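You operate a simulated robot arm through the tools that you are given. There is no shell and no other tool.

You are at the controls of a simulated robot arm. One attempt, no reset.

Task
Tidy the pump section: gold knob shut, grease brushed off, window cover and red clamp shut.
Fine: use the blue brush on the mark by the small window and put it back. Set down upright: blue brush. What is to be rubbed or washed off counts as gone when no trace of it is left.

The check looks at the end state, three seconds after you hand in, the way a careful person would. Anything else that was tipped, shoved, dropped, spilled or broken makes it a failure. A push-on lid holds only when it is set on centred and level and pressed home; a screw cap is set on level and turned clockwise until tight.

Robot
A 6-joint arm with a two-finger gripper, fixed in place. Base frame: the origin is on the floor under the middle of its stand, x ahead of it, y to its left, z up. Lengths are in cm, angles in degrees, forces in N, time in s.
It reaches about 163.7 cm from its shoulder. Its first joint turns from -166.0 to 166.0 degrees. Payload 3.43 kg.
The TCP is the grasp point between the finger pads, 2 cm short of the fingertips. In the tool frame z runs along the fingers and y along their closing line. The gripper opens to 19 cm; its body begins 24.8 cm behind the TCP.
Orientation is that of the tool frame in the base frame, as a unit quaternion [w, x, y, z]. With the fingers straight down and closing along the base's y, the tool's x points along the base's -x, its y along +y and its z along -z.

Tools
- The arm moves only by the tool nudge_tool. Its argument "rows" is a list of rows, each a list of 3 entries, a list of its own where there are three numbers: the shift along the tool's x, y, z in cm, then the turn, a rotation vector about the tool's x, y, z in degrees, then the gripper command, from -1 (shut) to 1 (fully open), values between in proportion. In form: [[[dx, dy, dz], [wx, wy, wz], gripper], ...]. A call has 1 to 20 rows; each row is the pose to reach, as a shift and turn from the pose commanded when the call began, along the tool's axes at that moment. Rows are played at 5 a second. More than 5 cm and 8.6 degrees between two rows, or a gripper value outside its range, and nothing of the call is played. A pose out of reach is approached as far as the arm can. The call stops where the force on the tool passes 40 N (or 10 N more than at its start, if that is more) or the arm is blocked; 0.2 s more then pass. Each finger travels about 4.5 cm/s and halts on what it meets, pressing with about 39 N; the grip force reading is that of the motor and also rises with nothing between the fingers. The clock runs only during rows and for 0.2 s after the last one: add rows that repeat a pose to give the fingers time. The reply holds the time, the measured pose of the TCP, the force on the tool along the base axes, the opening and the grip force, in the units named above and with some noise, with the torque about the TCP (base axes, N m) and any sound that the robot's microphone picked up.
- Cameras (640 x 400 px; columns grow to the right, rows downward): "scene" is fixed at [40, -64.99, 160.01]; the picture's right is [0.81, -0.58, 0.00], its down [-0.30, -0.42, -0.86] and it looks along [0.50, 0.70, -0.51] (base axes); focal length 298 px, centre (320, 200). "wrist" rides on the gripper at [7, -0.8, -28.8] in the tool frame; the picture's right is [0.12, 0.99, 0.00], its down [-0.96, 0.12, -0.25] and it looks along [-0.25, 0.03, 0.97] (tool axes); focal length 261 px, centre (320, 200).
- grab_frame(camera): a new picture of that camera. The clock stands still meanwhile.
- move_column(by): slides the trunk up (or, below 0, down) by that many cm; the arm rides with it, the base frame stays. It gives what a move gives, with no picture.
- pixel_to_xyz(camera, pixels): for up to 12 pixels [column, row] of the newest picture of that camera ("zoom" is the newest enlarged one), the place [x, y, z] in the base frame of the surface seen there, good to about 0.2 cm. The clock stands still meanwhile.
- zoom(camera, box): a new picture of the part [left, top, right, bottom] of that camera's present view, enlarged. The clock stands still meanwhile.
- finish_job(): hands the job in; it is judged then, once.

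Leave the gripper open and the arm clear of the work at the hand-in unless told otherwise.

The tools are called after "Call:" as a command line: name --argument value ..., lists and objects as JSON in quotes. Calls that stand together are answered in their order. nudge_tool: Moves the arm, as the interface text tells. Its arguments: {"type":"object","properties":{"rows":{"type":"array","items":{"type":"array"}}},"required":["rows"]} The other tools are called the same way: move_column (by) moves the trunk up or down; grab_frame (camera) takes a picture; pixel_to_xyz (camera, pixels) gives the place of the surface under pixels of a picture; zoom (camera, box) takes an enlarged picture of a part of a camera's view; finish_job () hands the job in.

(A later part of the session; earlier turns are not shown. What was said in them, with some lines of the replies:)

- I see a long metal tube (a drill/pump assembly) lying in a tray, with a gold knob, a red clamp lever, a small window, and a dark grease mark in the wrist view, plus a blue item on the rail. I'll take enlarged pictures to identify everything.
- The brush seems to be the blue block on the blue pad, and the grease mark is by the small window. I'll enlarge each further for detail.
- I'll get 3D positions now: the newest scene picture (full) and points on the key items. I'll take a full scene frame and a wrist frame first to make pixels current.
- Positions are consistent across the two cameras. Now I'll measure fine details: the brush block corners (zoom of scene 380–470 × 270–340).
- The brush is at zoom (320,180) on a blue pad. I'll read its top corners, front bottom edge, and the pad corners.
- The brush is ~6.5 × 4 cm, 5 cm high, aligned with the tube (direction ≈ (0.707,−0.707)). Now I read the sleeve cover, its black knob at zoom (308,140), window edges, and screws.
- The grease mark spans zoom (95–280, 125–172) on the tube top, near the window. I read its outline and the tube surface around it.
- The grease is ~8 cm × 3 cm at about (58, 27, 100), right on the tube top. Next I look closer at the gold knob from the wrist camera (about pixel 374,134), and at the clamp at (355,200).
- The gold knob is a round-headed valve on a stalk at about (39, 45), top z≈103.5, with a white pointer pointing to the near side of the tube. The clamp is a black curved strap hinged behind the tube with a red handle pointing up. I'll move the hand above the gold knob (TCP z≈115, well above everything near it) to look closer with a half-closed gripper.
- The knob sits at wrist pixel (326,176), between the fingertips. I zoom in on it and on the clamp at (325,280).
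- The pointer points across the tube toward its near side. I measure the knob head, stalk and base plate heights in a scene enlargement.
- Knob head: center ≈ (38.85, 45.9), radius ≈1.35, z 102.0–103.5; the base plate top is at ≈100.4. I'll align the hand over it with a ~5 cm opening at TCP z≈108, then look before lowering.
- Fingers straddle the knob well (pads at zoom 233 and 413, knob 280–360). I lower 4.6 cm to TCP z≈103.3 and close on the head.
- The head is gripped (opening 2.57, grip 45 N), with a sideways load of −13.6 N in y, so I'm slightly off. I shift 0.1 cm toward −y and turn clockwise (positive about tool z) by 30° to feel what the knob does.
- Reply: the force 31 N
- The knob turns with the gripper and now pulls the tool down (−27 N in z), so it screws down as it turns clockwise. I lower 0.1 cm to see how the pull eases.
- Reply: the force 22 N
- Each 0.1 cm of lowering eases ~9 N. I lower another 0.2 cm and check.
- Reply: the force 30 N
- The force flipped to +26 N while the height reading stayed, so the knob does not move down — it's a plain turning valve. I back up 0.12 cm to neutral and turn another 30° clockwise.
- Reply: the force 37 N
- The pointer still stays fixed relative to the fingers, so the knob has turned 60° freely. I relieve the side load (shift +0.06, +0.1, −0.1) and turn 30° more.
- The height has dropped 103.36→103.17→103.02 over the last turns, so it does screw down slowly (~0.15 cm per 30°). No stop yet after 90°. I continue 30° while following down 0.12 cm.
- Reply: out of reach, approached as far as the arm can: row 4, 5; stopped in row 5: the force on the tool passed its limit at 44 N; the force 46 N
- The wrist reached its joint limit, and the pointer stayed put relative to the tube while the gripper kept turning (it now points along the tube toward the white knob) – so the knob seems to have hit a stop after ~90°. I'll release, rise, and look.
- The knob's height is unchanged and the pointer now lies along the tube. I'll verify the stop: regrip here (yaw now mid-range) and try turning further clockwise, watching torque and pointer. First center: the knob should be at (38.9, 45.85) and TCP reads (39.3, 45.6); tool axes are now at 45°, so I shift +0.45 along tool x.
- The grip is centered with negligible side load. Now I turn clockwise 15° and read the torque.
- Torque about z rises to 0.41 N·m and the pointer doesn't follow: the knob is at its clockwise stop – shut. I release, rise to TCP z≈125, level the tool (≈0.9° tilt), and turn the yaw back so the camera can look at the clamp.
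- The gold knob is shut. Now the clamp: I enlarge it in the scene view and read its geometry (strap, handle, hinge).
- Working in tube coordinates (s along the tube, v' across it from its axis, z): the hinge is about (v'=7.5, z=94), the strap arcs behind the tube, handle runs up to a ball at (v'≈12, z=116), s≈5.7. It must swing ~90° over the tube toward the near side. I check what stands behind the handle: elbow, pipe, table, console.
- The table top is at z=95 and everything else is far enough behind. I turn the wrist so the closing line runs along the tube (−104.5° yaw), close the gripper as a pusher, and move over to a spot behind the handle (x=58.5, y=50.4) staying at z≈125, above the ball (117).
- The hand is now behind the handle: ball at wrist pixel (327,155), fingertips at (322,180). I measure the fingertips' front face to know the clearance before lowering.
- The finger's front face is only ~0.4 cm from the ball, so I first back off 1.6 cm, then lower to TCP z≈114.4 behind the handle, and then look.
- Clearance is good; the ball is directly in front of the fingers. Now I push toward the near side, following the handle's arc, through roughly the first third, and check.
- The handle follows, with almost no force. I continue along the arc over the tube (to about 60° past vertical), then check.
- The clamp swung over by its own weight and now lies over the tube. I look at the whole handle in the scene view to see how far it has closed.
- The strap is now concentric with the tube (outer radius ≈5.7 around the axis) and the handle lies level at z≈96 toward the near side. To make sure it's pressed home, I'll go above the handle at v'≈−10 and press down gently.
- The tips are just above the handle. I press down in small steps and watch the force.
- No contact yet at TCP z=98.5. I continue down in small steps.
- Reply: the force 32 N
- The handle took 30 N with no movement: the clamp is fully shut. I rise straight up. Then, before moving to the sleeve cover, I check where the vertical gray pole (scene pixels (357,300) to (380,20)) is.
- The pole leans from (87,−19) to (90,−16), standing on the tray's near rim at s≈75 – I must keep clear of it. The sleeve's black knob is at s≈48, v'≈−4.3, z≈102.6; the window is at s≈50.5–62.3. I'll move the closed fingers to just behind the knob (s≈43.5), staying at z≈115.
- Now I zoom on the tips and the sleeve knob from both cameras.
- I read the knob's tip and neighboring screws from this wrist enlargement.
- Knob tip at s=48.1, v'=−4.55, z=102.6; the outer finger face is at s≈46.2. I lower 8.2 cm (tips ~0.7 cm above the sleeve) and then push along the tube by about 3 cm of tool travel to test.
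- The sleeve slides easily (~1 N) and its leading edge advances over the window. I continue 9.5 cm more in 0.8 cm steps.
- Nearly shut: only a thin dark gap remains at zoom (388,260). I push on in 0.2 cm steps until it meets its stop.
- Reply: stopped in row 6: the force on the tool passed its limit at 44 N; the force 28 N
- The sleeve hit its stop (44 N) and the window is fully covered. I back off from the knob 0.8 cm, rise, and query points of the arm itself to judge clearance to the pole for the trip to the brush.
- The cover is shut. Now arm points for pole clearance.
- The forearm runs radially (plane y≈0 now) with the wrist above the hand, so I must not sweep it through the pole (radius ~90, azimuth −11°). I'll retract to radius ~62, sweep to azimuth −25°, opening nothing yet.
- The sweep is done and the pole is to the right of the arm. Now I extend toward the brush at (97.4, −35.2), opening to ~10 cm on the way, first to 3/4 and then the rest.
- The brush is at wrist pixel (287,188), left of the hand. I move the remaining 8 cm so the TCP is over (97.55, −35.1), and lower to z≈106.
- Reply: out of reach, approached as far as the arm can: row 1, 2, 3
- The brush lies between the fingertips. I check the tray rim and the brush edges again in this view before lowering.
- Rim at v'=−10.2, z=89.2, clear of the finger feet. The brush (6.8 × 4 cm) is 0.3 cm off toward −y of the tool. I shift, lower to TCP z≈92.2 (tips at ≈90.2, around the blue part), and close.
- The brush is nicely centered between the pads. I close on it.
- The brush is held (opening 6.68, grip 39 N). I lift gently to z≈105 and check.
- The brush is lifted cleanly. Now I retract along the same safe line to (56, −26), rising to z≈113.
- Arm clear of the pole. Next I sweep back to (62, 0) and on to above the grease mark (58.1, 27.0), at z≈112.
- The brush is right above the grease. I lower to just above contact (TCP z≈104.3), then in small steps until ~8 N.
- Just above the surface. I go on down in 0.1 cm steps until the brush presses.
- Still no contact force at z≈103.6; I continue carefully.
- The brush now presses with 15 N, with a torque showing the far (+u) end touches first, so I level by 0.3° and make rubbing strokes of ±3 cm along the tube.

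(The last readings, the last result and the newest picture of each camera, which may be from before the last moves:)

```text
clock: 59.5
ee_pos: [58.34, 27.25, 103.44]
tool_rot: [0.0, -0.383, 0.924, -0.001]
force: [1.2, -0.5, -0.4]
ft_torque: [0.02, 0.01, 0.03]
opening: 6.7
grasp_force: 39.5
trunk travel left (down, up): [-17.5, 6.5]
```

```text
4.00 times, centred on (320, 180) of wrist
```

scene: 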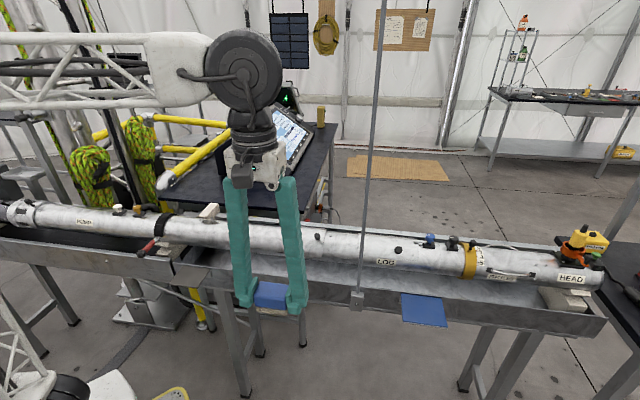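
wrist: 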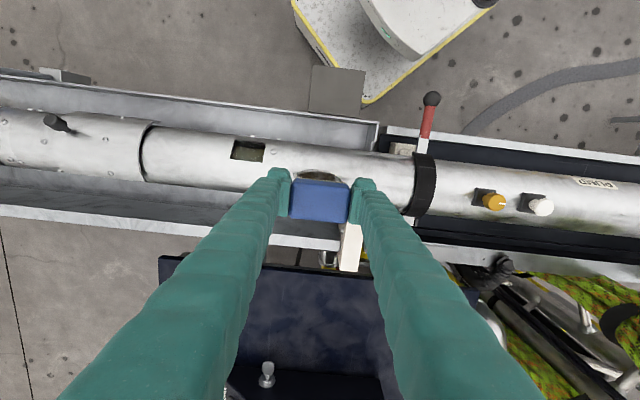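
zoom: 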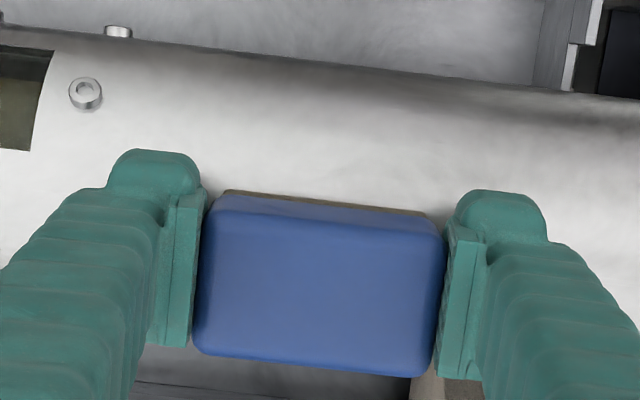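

The visible ends of the mark seem gone already. I lift 6 cm and move back a bit (+v) to see the surface.

Call:
nudge_tool --rows '[[[0, 0, -2], [0, 0, 0], -1], [[0, 0, -6], [0, 0, 0], -1], [[-3, 0, -9], [0, 0, 0], -1], [[-6, 0, -9], [0, 0, 0], -1]]'

Call:
zoom --camera "wrist" --box '[240, 110, 400, 210]'

Call:
zoom --camera "scene" --box '[185, 200, 255, 245]'

```text
clock: 60.5
ee_pos: [62.59, 31.56, 112.5]
tool_rot: [-0.001, -0.383, 0.924, 0.001]
force: [-1.1, 0.0, 0.0]
ft_torque: [0.1, -0.13, 0.02]
opening: 6.69
grasp_force: 38.7
trunk travel left (down, up): [-17.5, 6.5]
```

```text
4.00 times, centred on (320, 160) of wrist
```

zoom: 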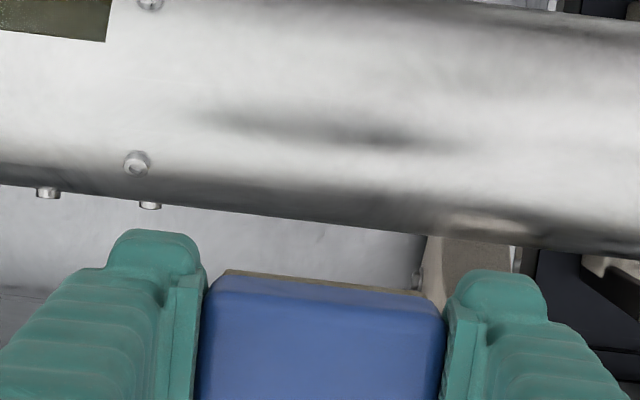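

```text
8.89 times, centred on (220, 222) of scene
```

zoom: 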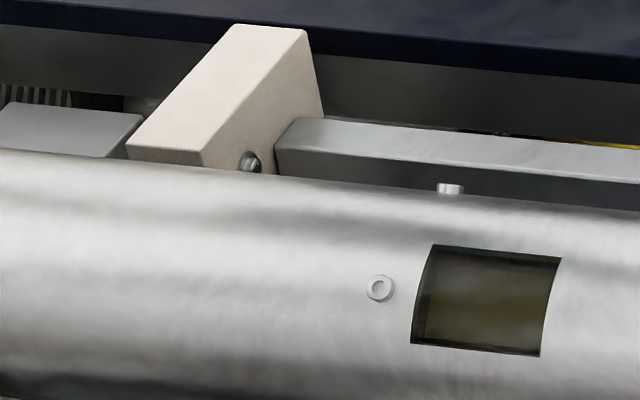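

The mark looks gone in the scene view; in the wrist view a dark streak remains that could be the brush's shadow or reflection. I move the hand further back (+v) and up to check whether the streak moves.

Call:
nudge_tool --rows '[[[-4, 0, -2], [0, 0, 0], -1], [[-8, 0, -4], [0, 0, 0], -1], [[-10, 0, -5], [0, 0, 0], -1]]'

Call:
zoom --camera "wrist" --box '[240, 60, 400, 160]'

Call:
zoom --camera "scene" --box '[185, 205, 245, 240]'

```text
clock: 61.3
ee_pos: [69.72, 38.75, 117.41]
tool_rot: [0.001, -0.383, 0.924, 0.0]
force: [-0.2, 0.5, -0.9]
ft_torque: [0.05, -0.07, 0.0]
opening: 6.67
grasp_force: 39.5
trunk travel left (down, up): [-17.5, 6.5]
```

```text
4.00 times, centred on (320, 110) of wrist
```

zoom: 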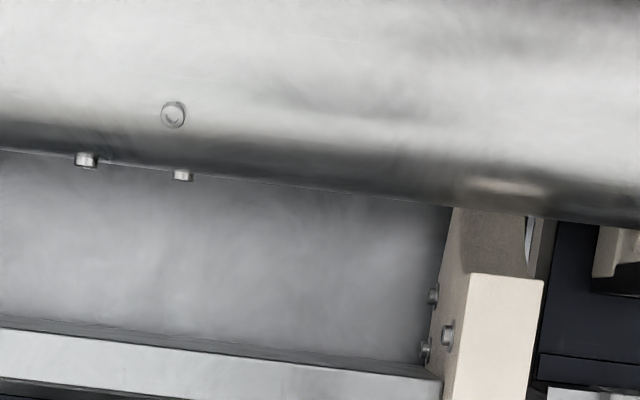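

```text
10.67 times, centred on (215, 222) of scene
```

zoom: 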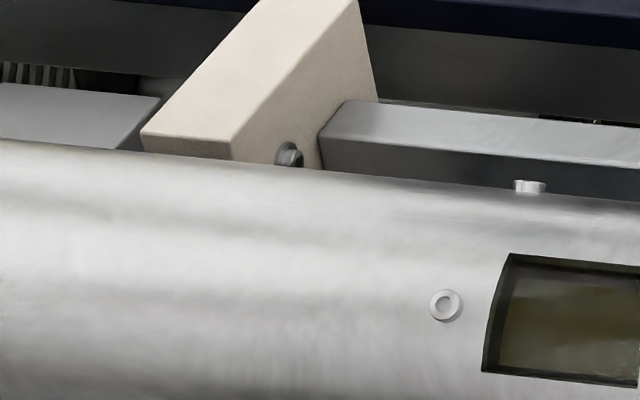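

The streak has moved and faded with the hand, so it was a reflection/shadow. I enlarge the exact spot once more in the wrist view.

Call:
zoom --camera "wrist" --box '[270, 40, 390, 115]'

Call:
pixel_to_xyz --camera "zoom" --pixels '[[320, 200], [220, 200], [420, 200], [320, 260], [320, 140]]'

```text
5.33 times, centred on (330, 78) of wrist
```

zoom: 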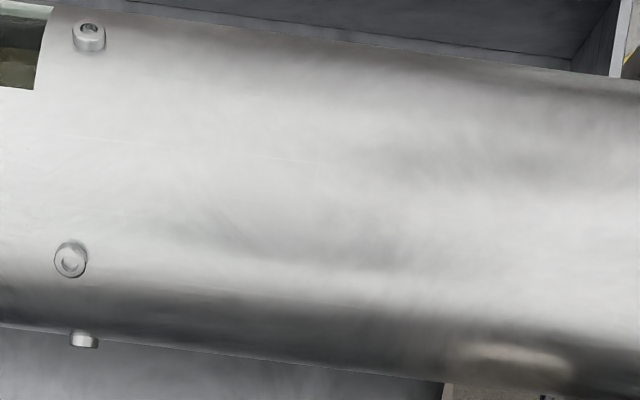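

```text
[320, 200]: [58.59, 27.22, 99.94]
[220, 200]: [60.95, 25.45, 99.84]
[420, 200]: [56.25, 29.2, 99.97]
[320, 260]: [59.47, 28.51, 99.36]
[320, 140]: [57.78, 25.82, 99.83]
```

No clear trace left, just smooth reflections. To be thorough, I'll give a few more strokes, including slightly tilted ones to cover both sides of the mark on the curved tube. First back down to contact.

Call:
nudge_tool --rows '[[[4, 0, 0], [0, 0, 0], -1], [[8, 0, 2], [0, 0, 0], -1], [[12, 0, 5], [0, 0, 0], -1], [[15, 0, 9], [0, 0, 0], -1], [[16.6, 0, 12], [0, 0, 0], -1], [[16.6, 0, 13.5], [0, 0, 0], -1], [[16.6, 0, 13.8], [0, 0, 0], -1], [[16.6, 0, 14.0], [0, 0, 0], -1]]'

```text
clock: 63.1
ee_pos: [57.8, 26.79, 103.34]
tool_rot: [0.0, -0.382, 0.924, 0.0]
force: [-0.4, 1.0, -1.2]
ft_torque: [-0.01, 0.01, -0.01]
opening: 6.68
grasp_force: 38.7
trunk travel left (down, up): [-17.5, 6.5]
```

No contact yet (0 N). I lower in small steps to find it.

Call:
nudge_tool --rows '[[[0, 0, 0.08], [0, 0, 0], -1], [[0, 0, 0.16], [0, 0, 0], -1], [[0, 0, 0.24], [0, 0, 0], -1]]'

```text
clock: 63.9
ee_pos: [57.72, 26.91, 103.33]
tool_rot: [0.001, -0.383, 0.924, -0.001]
force: [1.0, 3.2, 22.6]
ft_torque: [0.27, 0.0, 0.0]
opening: 6.73
grasp_force: 38.9
trunk travel left (down, up): [-17.5, 6.5]
```

Contact at 23 N; I ease 0.05 cm and stroke flat once, then once tilted 7.5° to the far side.

Call:
nudge_tool --rows '[[[-0.15, 0, -0.05], [0, 0, 0], -1], [[-0.15, 1.7, -0.05], [0, 0, 0], -1], [[-0.15, 3.2, -0.05], [0, 0, 0], -1], [[-0.15, 1.7, -0.05], [0, 0, 0], -1], [[-0.15, 0, -0.05], [0, 0, 0], -1], [[-0.15, -1.7, -0.05], [0, 0, 0], -1], [[-0.15, -3.2, -0.05], [0, 0, 0], -1], [[-0.15, -1.7, -0.05], [0, 0, 0], -1], [[-0.15, 0, -0.05], [0, 0, 0], -1], [[-1.27, 0, 0.02], [0, 7.5, 0], -1], [[-1.27, 1.7, 0.02], [0, 7.5, 0], -1], [[-1.27, 3.2, 0.02], [0, 7.5, 0], -1], [[-1.27, 1.7, 0.02], [0, 7.5, 0], -1], [[-1.27, 0, 0.02], [0, 7.5, 0], -1], [[-1.27, -1.7, 0.02], [0, 7.5, 0], -1], [[-1.27, -3.2, 0.02], [0, 7.5, 0], -1], [[-1.27, -1.7, 0.02], [0, 7.5, 0], -1], [[-1.27, 0, 0.02], [0, 7.5, 0], -1]]'

```text
clock: 67.7
ee_pos: [58.8, 27.55, 103.3]
tool_rot: [-0.061, -0.382, 0.922, -0.025]
force: [0.6, -0.6, -0.7]
ft_torque: [0.01, 0.08, 0.01]
opening: 6.73
grasp_force: 39.3
trunk travel left (down, up): [-17.5, 6.5]
```

Force was near zero at the end, so pressure was light. I roll through flat to the near-side tilt (−7.5°) with 0.1 cm more pressure and stroke there.

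Call:
nudge_tool --rows '[[[1.12, 0, 0.12], [0, -7.5, 0], -1], [[2.22, 0, 0.37], [0, -15, 0], -1], [[2.22, 1.7, 0.37], [0, -15, 0], -1], [[2.22, 3.2, 0.37], [0, -15, 0], -1], [[2.22, 1.7, 0.37], [0, -15, 0], -1], [[2.22, 0, 0.37], [0, -15, 0], -1], [[2.22, -1.7, 0.37], [0, -15, 0], -1], [[2.22, -3.2, 0.37], [0, -15, 0], -1], [[2.22, -1.7, 0.37], [0, -15, 0], -1], [[2.22, 0, 0.37], [0, -15, 0], -1]]'

```text
clock: 69.9
ee_pos: [57.23, 26.12, 103.1]
tool_rot: [0.062, -0.381, 0.922, 0.024]
force: [1.9, -3.6, 17.6]
ft_torque: [0.32, 0.35, 0.02]
opening: 6.73
grasp_force: 39.3
trunk travel left (down, up): [-17.5, 6.5]
```

Good contact (18 N) on the near side. Now I stroke flat and on the far side again at this pressure.

Call:
nudge_tool --rows '[[[-1.12, 0, 0.06], [0, 7.5, 0], -1], [[-1.12, 1.7, 0.06], [0, 7.5, 0], -1], [[-1.12, 3.2, 0.06], [0, 7.5, 0], -1], [[-1.12, 1.7, 0.06], [0, 7.5, 0], -1], [[-1.12, 0, 0.06], [0, 7.5, 0], -1], [[-1.12, -1.7, 0.06], [0, 7.5, 0], -1], [[-1.12, -3.2, 0.06], [0, 7.5, 0], -1], [[-1.12, -1.7, 0.06], [0, 7.5, 0], -1], [[-1.12, 0, 0.06], [0, 7.5, 0], -1], [[-2.22, 0, 0.29], [0, 15, 0], -1], [[-2.22, 1.7, 0.29], [0, 15, 0], -1], [[-2.22, 3.2, 0.29], [0, 15, 0], -1], [[-2.22, 1.7, 0.29], [0, 15, 0], -1], [[-2.22, 0, 0.29], [0, 15, 0], -1], [[-2.22, -1.7, 0.29], [0, 15, 0], -1], [[-2.22, -3.2, 0.29], [0, 15, 0], -1], [[-2.22, -1.7, 0.29], [0, 15, 0], -1], [[-2.22, 0, 0.29], [0, 15, 0], -1]]'

```text
clock: 73.7
ee_pos: [58.74, 27.75, 103.05]
tool_rot: [-0.061, -0.381, 0.922, -0.025]
force: [0.0, 0.1, -1.5]
ft_torque: [0.02, 0.02, -0.03]
opening: 6.74
grasp_force: 38.7
trunk travel left (down, up): [-17.5, 6.5]
```

No contact force on the far-side tilt this time. I return to level, lift and inspect both the surface and how the brush sits in the fingers.

Call:
nudge_tool --rows '[[[0, 0, -3], [0, 0, 0], -1], [[0, 0, -6], [0, -7.5, 0], -1], [[-3, 0, -9], [0, -7.5, 0], -1], [[-7, 0, -10], [0, -7.5, 0], -1], [[-11, 0, -12], [0, -7.5, 0], -1], [[-14, 0, -13], [0, -7.5, 0], -1]]'

Call:
grab_frame --camera "wrist"

Call:
zoom --camera "wrist" --box '[250, 30, 410, 130]'

Call:
zoom --camera "scene" --box '[185, 205, 245, 240]'

Call:
zoom --camera "scene" --box '[180, 130, 280, 200]'

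```text
clock: 75.1
ee_pos: [69.59, 38.72, 114.12]
tool_rot: [-0.001, -0.383, 0.924, 0.0]
force: [-0.1, -0.6, -0.2]
ft_torque: [0.09, -0.05, -0.02]
opening: 6.74
grasp_force: 39.2
trunk travel left (down, up): [-17.5, 6.5]
```

```text
taken
```

wrist: 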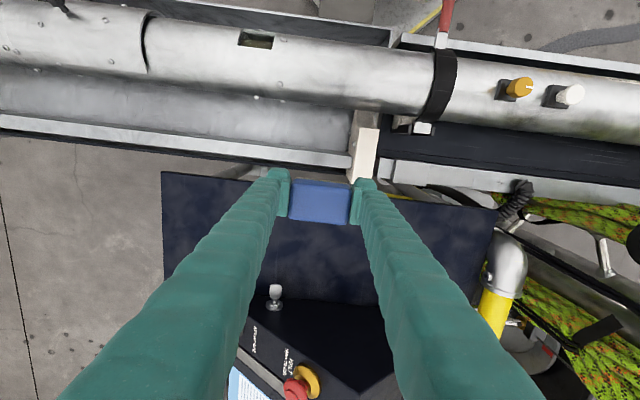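

```text
4.00 times, centred on (330, 80) of wrist
```

zoom: 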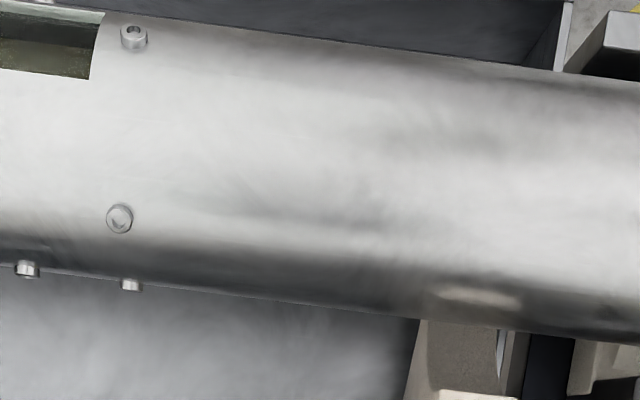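

```text
10.67 times, centred on (215, 222) of scene
```

zoom: 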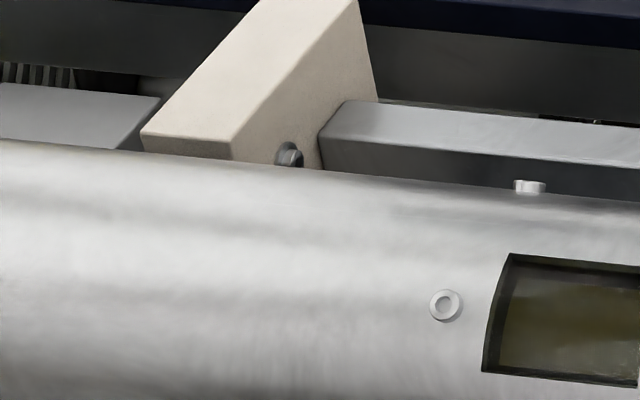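

```text
5.71 times, centred on (230, 165) of scene
```

zoom: 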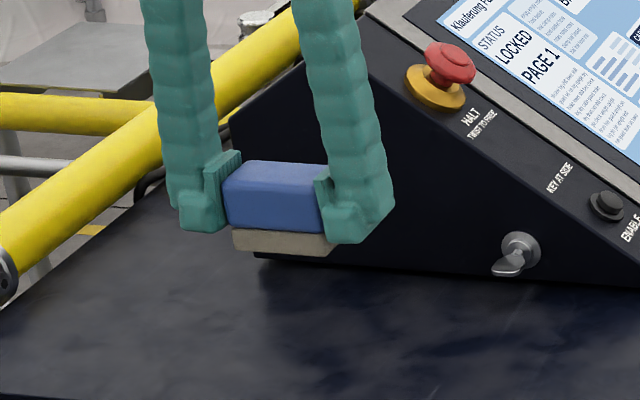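

The tube is clean in both views, with no trace at the former mark. I check the brush's attitude in the fingers by comparing with the earlier grip view.

Call:
zoom --camera "wrist" --box '[240, 130, 400, 230]'

Call:
zoom --camera "scene" --box '[205, 150, 255, 182]'

```text
4.00 times, centred on (320, 180) of wrist
```

zoom: 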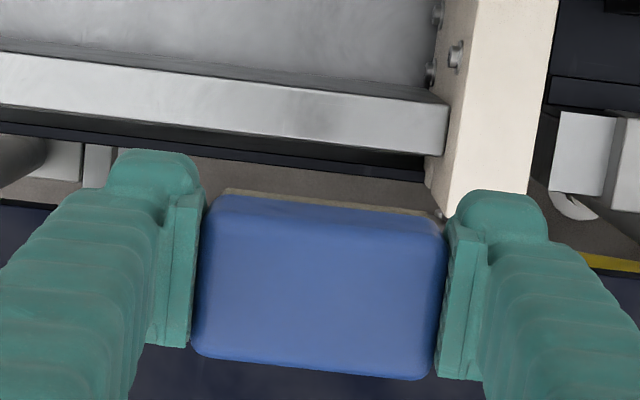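

```text
12.50 times, centred on (230, 166) of scene
```

zoom: 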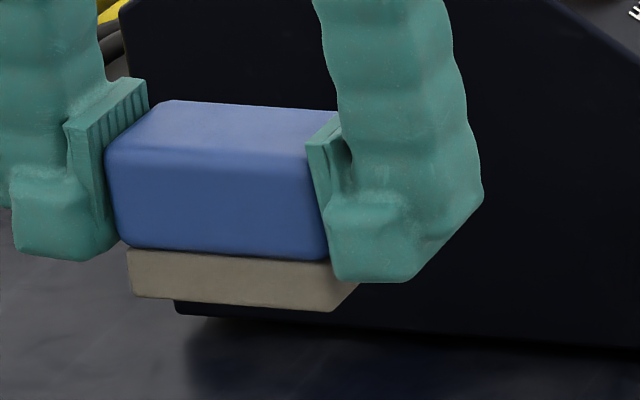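

The brush has moved up slightly in the fingers. I measure its faces to know the tilt and the bottom height for setting down.

Call:
pixel_to_xyz --camera "zoom" --pixels '[[180, 108], [290, 118], [135, 145], [300, 152], [220, 130], [140, 292], [325, 305], [135, 255], [310, 258], [220, 200]]'

```text
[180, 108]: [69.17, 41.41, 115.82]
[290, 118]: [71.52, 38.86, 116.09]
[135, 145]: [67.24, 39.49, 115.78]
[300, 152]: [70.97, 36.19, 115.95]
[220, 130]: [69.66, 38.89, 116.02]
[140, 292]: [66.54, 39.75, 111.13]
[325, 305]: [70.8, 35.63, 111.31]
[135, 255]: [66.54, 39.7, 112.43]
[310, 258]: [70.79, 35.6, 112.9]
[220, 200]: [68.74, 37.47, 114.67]
```

The brush is level; its bottom is now ≈3.0 cm below the TCP. I carry it back along the safe route: over to (62, 0), then (56, −26), at z≈114.

Call:
nudge_tool --rows '[[[3.6, -2.4, 0], [0, 0, 0], -1], [[7.3, -4.9, 0], [0, 0, 0], -1], [[10.9, -7.3, 0], [0, 0, 0], -1], [[14.5, -9.8, 0], [0, 0, 0], -1], [[18.2, -12.2, 0], [0, 0, 0], -1], [[21.8, -14.7, 0], [0, 0, 0], -1], [[25.4, -17.1, 0], [0, 0, 0], -1], [[29.1, -19.6, 0], [0, 0, 0], -1], [[32.7, -22, 0], [0, 0, 0], -1], [[36.5, -24.4, 0], [0, 0, 0], -1], [[40.3, -26.7, 0], [0, 0, 0], -1], [[44, -29, 0], [0, 0, 0], -1], [[47.8, -31.4, 0], [0, 0, 0], -1], [[51.6, -33.8, 0], [0, 0, 0], -1], [[55.4, -36.1, 0], [0, 0, 0], -1]]'

Call:
grab_frame --camera "scene"

```text
clock: 78.3
ee_pos: [56.11, -26.05, 114.16]
tool_rot: [0.0, -0.382, 0.924, 0.0]
force: [0.3, 0.1, -0.3]
ft_torque: [-0.16, -0.01, 0.01]
opening: 6.77
grasp_force: 38.9
trunk travel left (down, up): [-17.5, 6.5]
```

```text
taken
```

scene: 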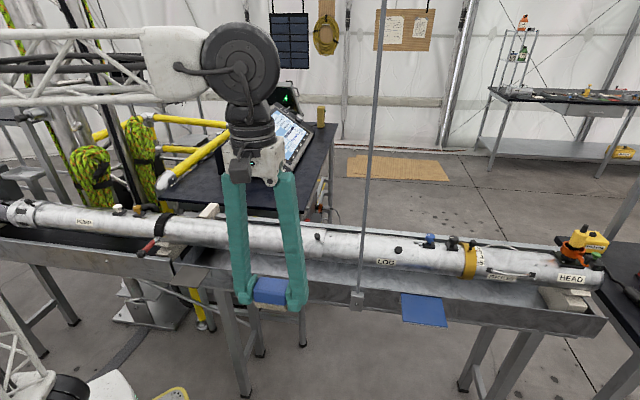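

Same safe position as before. Now I extend to above the blue pad (97.57, −35.45), descending to z≈105.

Call:
nudge_tool --rows '[[[-2.3, -3.6, 0], [0, 0, 0], -1], [[-4.5, -7.2, 1], [0, 0, 0], -1], [[-6.8, -10.8, 2], [0, 0, 0], -1], [[-9.1, -14.4, 3], [0, 0, 0], -1], [[-11.3, -18, 4], [0, 0, 0], -1], [[-13.6, -21.6, 5], [0, 0, 0], -1], [[-15.9, -25.2, 6], [0, 0, 0], -1], [[-18.2, -28.8, 7], [0, 0, 0], -1], [[-20.4, -32.4, 8], [0, 0, 0], -1], [[-22.7, -36, 9], [0, 0, 0], -1]]'

Call:
zoom --camera "wrist" --box '[240, 130, 400, 230]'

Call:
zoom --camera "scene" --box '[360, 210, 500, 330]'

```text
clock: 80.5
ee_pos: [97.5, -35.33, 105.18]
tool_rot: [0.001, -0.382, 0.924, -0.001]
force: [-1.2, 0.6, 0.5]
ft_torque: [-0.05, -0.23, -0.01]
opening: 6.74
grasp_force: 39.1
trunk travel left (down, up): [-17.5, 6.5]
```

```text
4.00 times, centred on (320, 180) of wrist
```

zoom: 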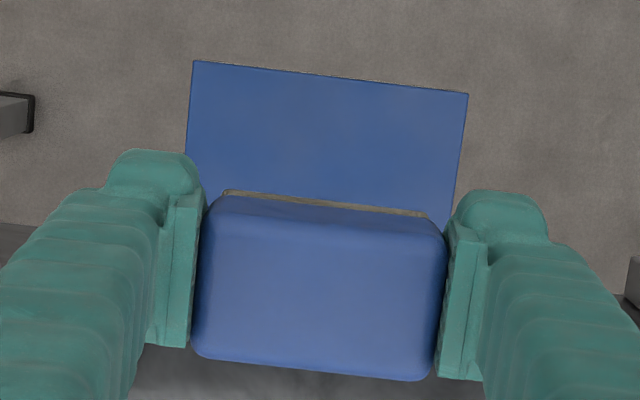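

```text
3.33 times, centred on (430, 270) of scene
```

zoom: 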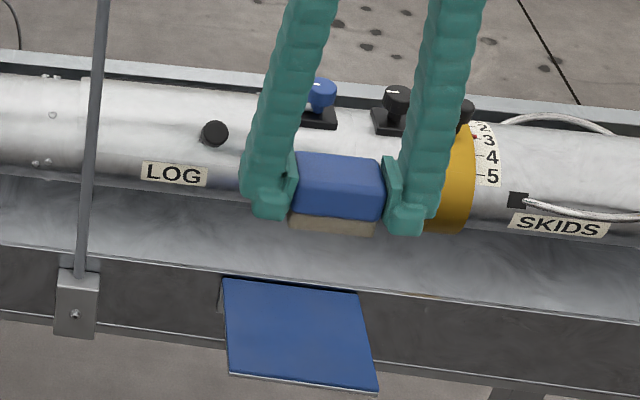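

Position matches the pick-up point. I lower to TCP z≈92.5 and then slowly to contact.

Call:
nudge_tool --rows '[[[0, -0.1, 4], [0, 0, 0], -1], [[0, -0.1, 8], [0, 0, 0], -1], [[0, -0.1, 11], [0, 0, 0], -1], [[0, -0.1, 12.4], [0, 0, 0], -1], [[0, -0.1, 12.8], [0, 0, 0], -1], [[0, -0.1, 13.0], [0, 0, 0], -1], [[0, -0.1, 13.15], [0, 0, 0], -1]]'

Call:
zoom --camera "scene" --box '[385, 265, 465, 330]'

```text
clock: 82.1
ee_pos: [97.6, -35.48, 92.08]
tool_rot: [0.0, -0.382, 0.924, 0.0]
force: [0.3, -0.5, -1.3]
ft_torque: [-0.02, -0.01, 0.01]
opening: 6.79
grasp_force: 38.5
trunk travel left (down, up): [-17.5, 6.5]
```

```text
6.15 times, centred on (425, 298) of scene
```

zoom: 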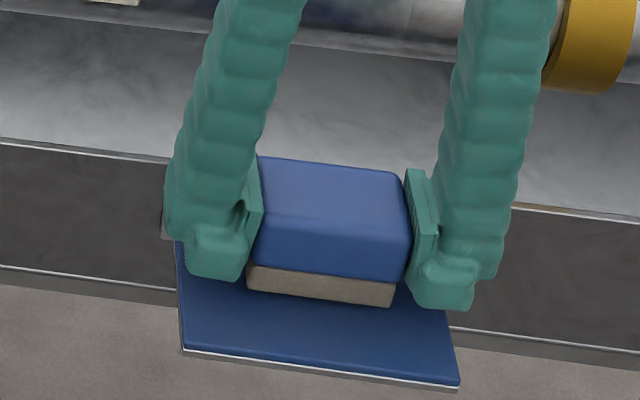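

Still a small gap. I continue down in 0.08–0.1 cm steps.

Call:
nudge_tool --rows '[[[0, 0, 0.1], [0, 0, 0], -1], [[0, 0, 0.2], [0, 0, 0], -1], [[0, 0, 0.3], [0, 0, 0], -1], [[0, 0, 0.4], [0, 0, 0], -1]]'

```text
clock: 83.1
ee_pos: [97.46, -35.46, 91.57]
tool_rot: [0.0, -0.383, 0.924, -0.001]
force: [0.4, -0.1, -1.2]
ft_torque: [-0.01, -0.03, 0.0]
opening: 6.75
grasp_force: 39.4
trunk travel left (down, up): [-17.5, 6.5]
```

Call:
nudge_tool --rows '[[[0, 0, 0.08], [0, 0, 0], -1], [[0, 0, 0.16], [0, 0, 0], -1], [[0, 0, 0.24], [0, 0, 0], -1]]'

Call:
zoom --camera "scene" --box '[385, 265, 465, 330]'

```text
clock: 83.9
ee_pos: [97.62, -35.51, 91.55]
tool_rot: [0.0, -0.383, 0.924, -0.001]
force: [1.9, -0.7, 18.8]
ft_torque: [0.42, -0.18, -0.07]
opening: 6.72
grasp_force: 38.9
trunk travel left (down, up): [-17.5, 6.5]
```

```text
6.15 times, centred on (425, 298) of scene
```

zoom: 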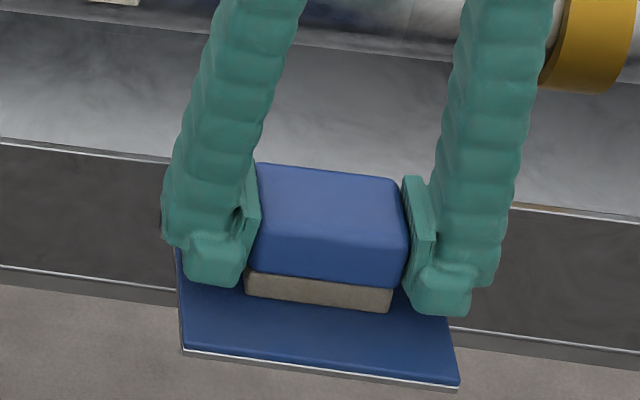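

The brush rests on the pad (19 N). I ease up 0.06 cm and open the fingers.

Call:
nudge_tool --rows '[[[0, 0, -0.06], [0, 0, 0], -1], [[0, 0, -0.06], [0, 0, 0], -0.2], [[0, 0, -0.06], [0, 0, 0], 0.05], [[0, 0, -0.06], [0, 0, 0], 0.05], [[0, 0, -0.06], [0, 0, 0], 0.05]]'

Call:
zoom --camera "scene" --box '[385, 265, 465, 330]'

Call:
zoom --camera "wrist" --box '[240, 130, 400, 230]'

```text
clock: 85.1
ee_pos: [97.56, -35.49, 91.48]
tool_rot: [-0.001, -0.383, 0.924, 0.0]
force: [0.1, 0.0, -0.3]
ft_torque: [-0.01, 0.04, 0.01]
opening: 9.97
grasp_force: 0.1
trunk travel left (down, up): [-17.5, 6.5]
```

```text
6.15 times, centred on (425, 298) of scene
```

zoom: 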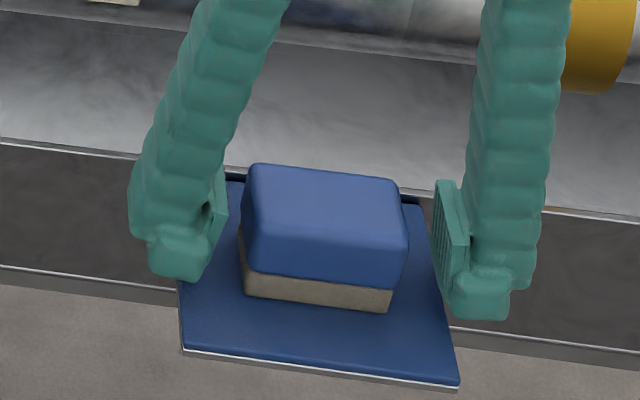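

```text
4.00 times, centred on (320, 180) of wrist
```

zoom: 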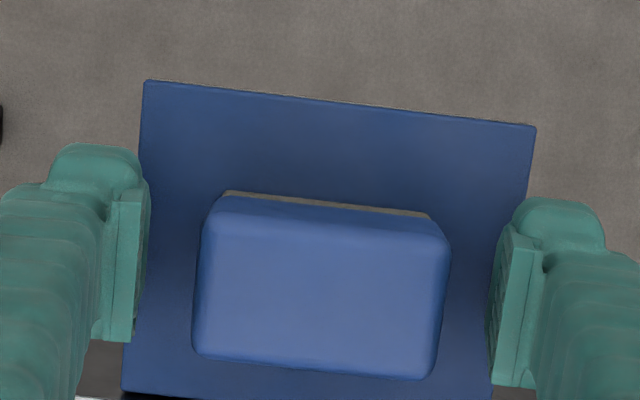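

The brush stands upright on its pad, free of the fingers. I rise straight up to z≈105.

Call:
nudge_tool --rows '[[[0, 0, -1.5], [0, 0, 0], 0.05], [[0, 0, -4], [0, 0, 0], 0.05], [[0, 0, -8], [0, 0, 0], 0.05], [[0, 0, -13], [0, 0, 0], 0.05]]'

Call:
zoom --camera "scene" --box '[385, 265, 465, 330]'

```text
clock: 86.1
ee_pos: [97.39, -35.79, 104.3]
tool_rot: [-0.001, -0.382, 0.924, 0.0]
force: [-0.1, -0.5, 0.1]
ft_torque: [-0.01, 0.02, 0.0]
opening: 9.93
grasp_force: 0.1
trunk travel left (down, up): [-17.5, 6.5]
```

```text
6.15 times, centred on (425, 298) of scene
```

zoom: 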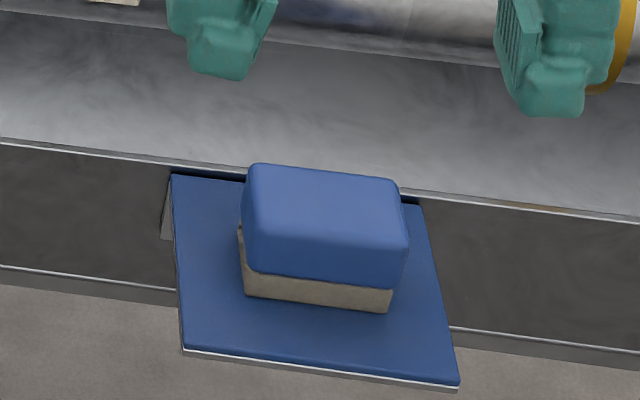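

The brush is back, upright. Now I retract along the same line to (56, −26) and then open fully.

Call:
nudge_tool --rows '[[[2.3, 3.6, 0], [0, 0, 0], 0.05], [[4.5, 7.2, 0], [0, 0, 0], 0.05], [[6.8, 10.8, -1], [0, 0, 0], 0.05], [[9.1, 14.4, -2], [0, 0, 0], 0.05], [[11.4, 18, -3], [0, 0, 0], 0.05], [[13.6, 21.7, -4], [0, 0, 0], 0.05], [[15.9, 25.3, -5], [0, 0, 0], 0.05], [[18.2, 28.9, -6], [0, 0, 0], 0.05], [[20.4, 32.5, -7], [0, 0, 0], 0.05], [[22.7, 36.1, -8], [0, 0, 0], 0.3], [[22.7, 36.1, -10], [0, 0, 0], 1], [[22.7, 36.1, -10], [0, 0, 0], 1], [[22.7, 36.1, -10], [0, 0, 0], 1], [[22.7, 36.1, -10], [0, 0, 0], 1]]'

Call:
grab_frame --camera "scene"

Call:
zoom --camera "scene" --box '[90, 195, 210, 275]'

Call:
zoom --camera "scene" --box '[270, 205, 370, 275]'

```text
clock: 89.1
ee_pos: [55.74, -25.98, 114.5]
tool_rot: [0.0, -0.382, 0.924, -0.001]
force: [-0.8, 0.9, -0.2]
ft_torque: [-0.01, -0.02, 0.01]
opening: 19.0
grasp_force: 0.0
trunk travel left (down, up): [-17.5, 6.5]
```

```text
taken
```

scene: 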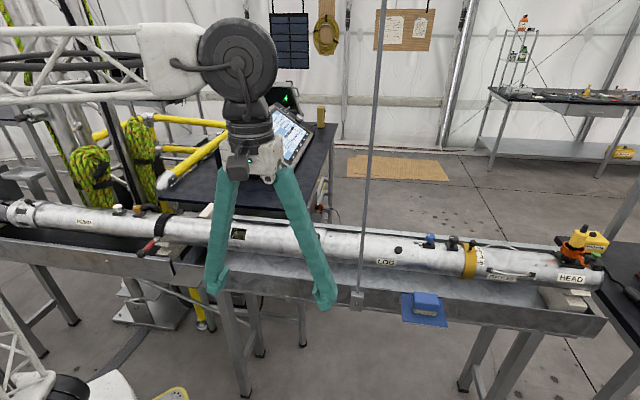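

```text
5.00 times, centred on (150, 235) of scene
```

zoom: 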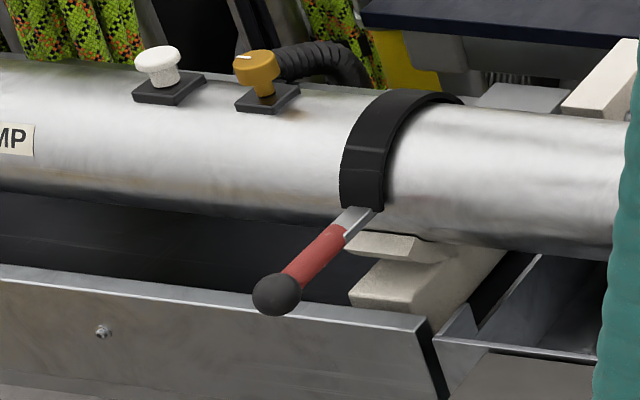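

```text
5.71 times, centred on (320, 240) of scene
```

zoom: 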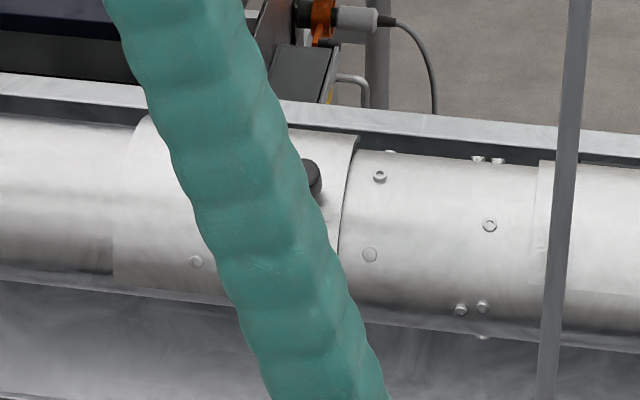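

Knob, clamp, brush all look right. For a final inspection of the grease spot and the window, I move the (open) hand to (62, 0) at z≈120 and look with the wrist camera.

Call:
nudge_tool --rows '[[[-3.8, 2.4, -2], [0, 0, 0], 1], [[-7.6, 4.7, -4], [0, 0, 0], 1], [[-11.4, 7.1, -5.5], [0, 0, 0], 1], [[-15.1, 9.5, -5.5], [0, 0, 0], 1], [[-18.9, 11.8, -5.5], [0, 0, 0], 1], [[-22.7, 14.2, -5.5], [0, 0, 0], 1]]'

Call:
grab_frame --camera "wrist"

Call:
grab_frame --camera "scene"

```text
clock: 90.5
ee_pos: [61.99, -0.22, 120.05]
tool_rot: [0.0, -0.382, 0.924, -0.001]
force: [-0.5, -1.1, 0.3]
ft_torque: [0.13, -0.02, 0.01]
opening: 18.96
grasp_force: 0.0
trunk travel left (down, up): [-17.5, 6.5]
```

```text
taken
```

wrist: 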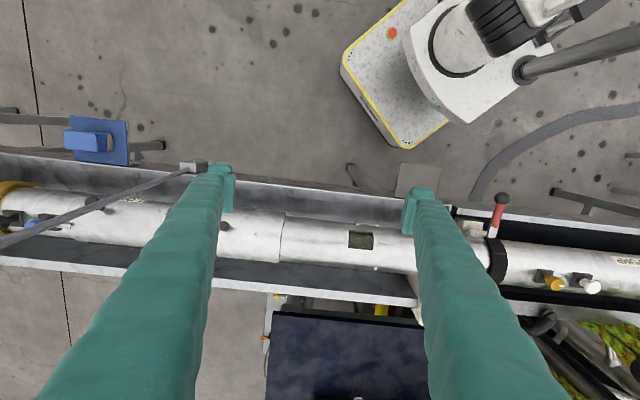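

```text
taken
```

scene: 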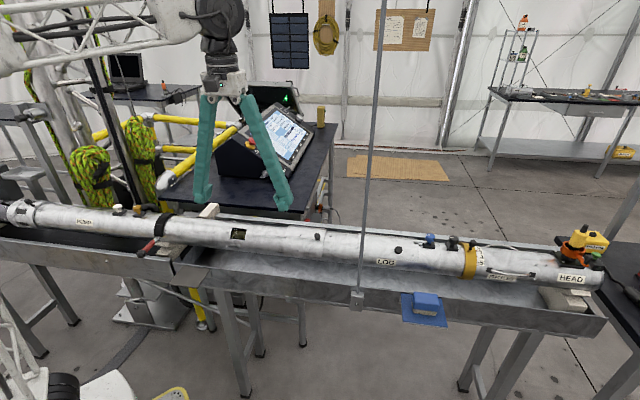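

Call:
zoom --camera "scene" --box '[180, 200, 340, 280]'

Call:
zoom --camera "wrist" --box '[330, 200, 450, 280]'

Call:
zoom --camera "scene" --box '[280, 215, 350, 265]'

```text
4.00 times, centred on (260, 240) of scene
```

zoom: 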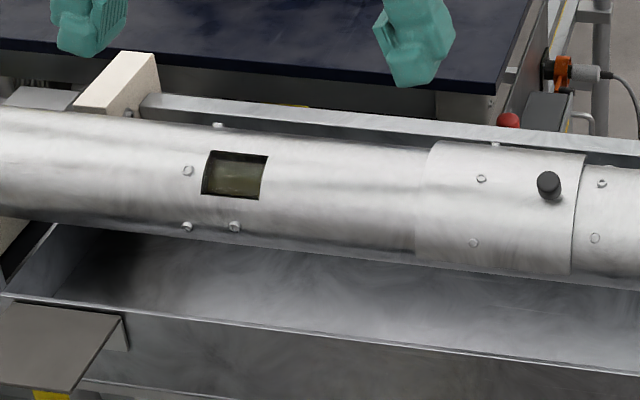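

```text
5.00 times, centred on (390, 240) of wrist
```

zoom: 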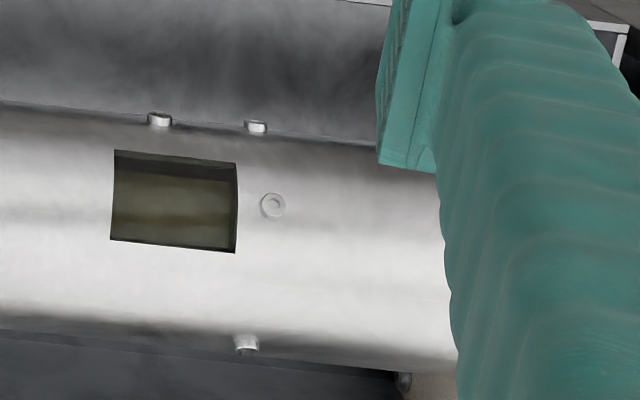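

```text
8.00 times, centred on (315, 240) of scene
```

zoom: 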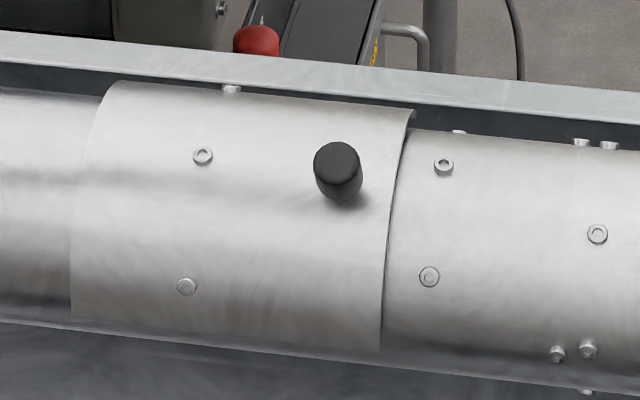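

Final check: the gold knob is at its clockwise stop, and the red clamp lies closed on the tube. The sleeve fully covers the window, the grease spot is clean, and the brush stands upright on its pad. The gripper is open and the arm is clear, so I hand in.

Call:
finish_job

```text
The job is handed in.
```

The pump section is tidied and handed in. I checked each item in the camera views before handing in:

- **Gold knob:** shut. It turned about 90° clockwise until it hit its stop. There was no label to confirm which end is "shut", so I took clockwise as closed.
- **Red clamp:** shut. It lies closed around the tube and did not move when I pressed the handle with about 30 N.
- **Window cover:** shut. I slid the sleeve along until it met its stop, and the window is fully covered.
- **Grease mark:** brushed off. No trace shows in either camera view.
- **Blue brush:** back upright on its blue pad, where I picked it up.

The gripper is open, the arm is clear of the work, and I saw nothing else tipped or shoved.
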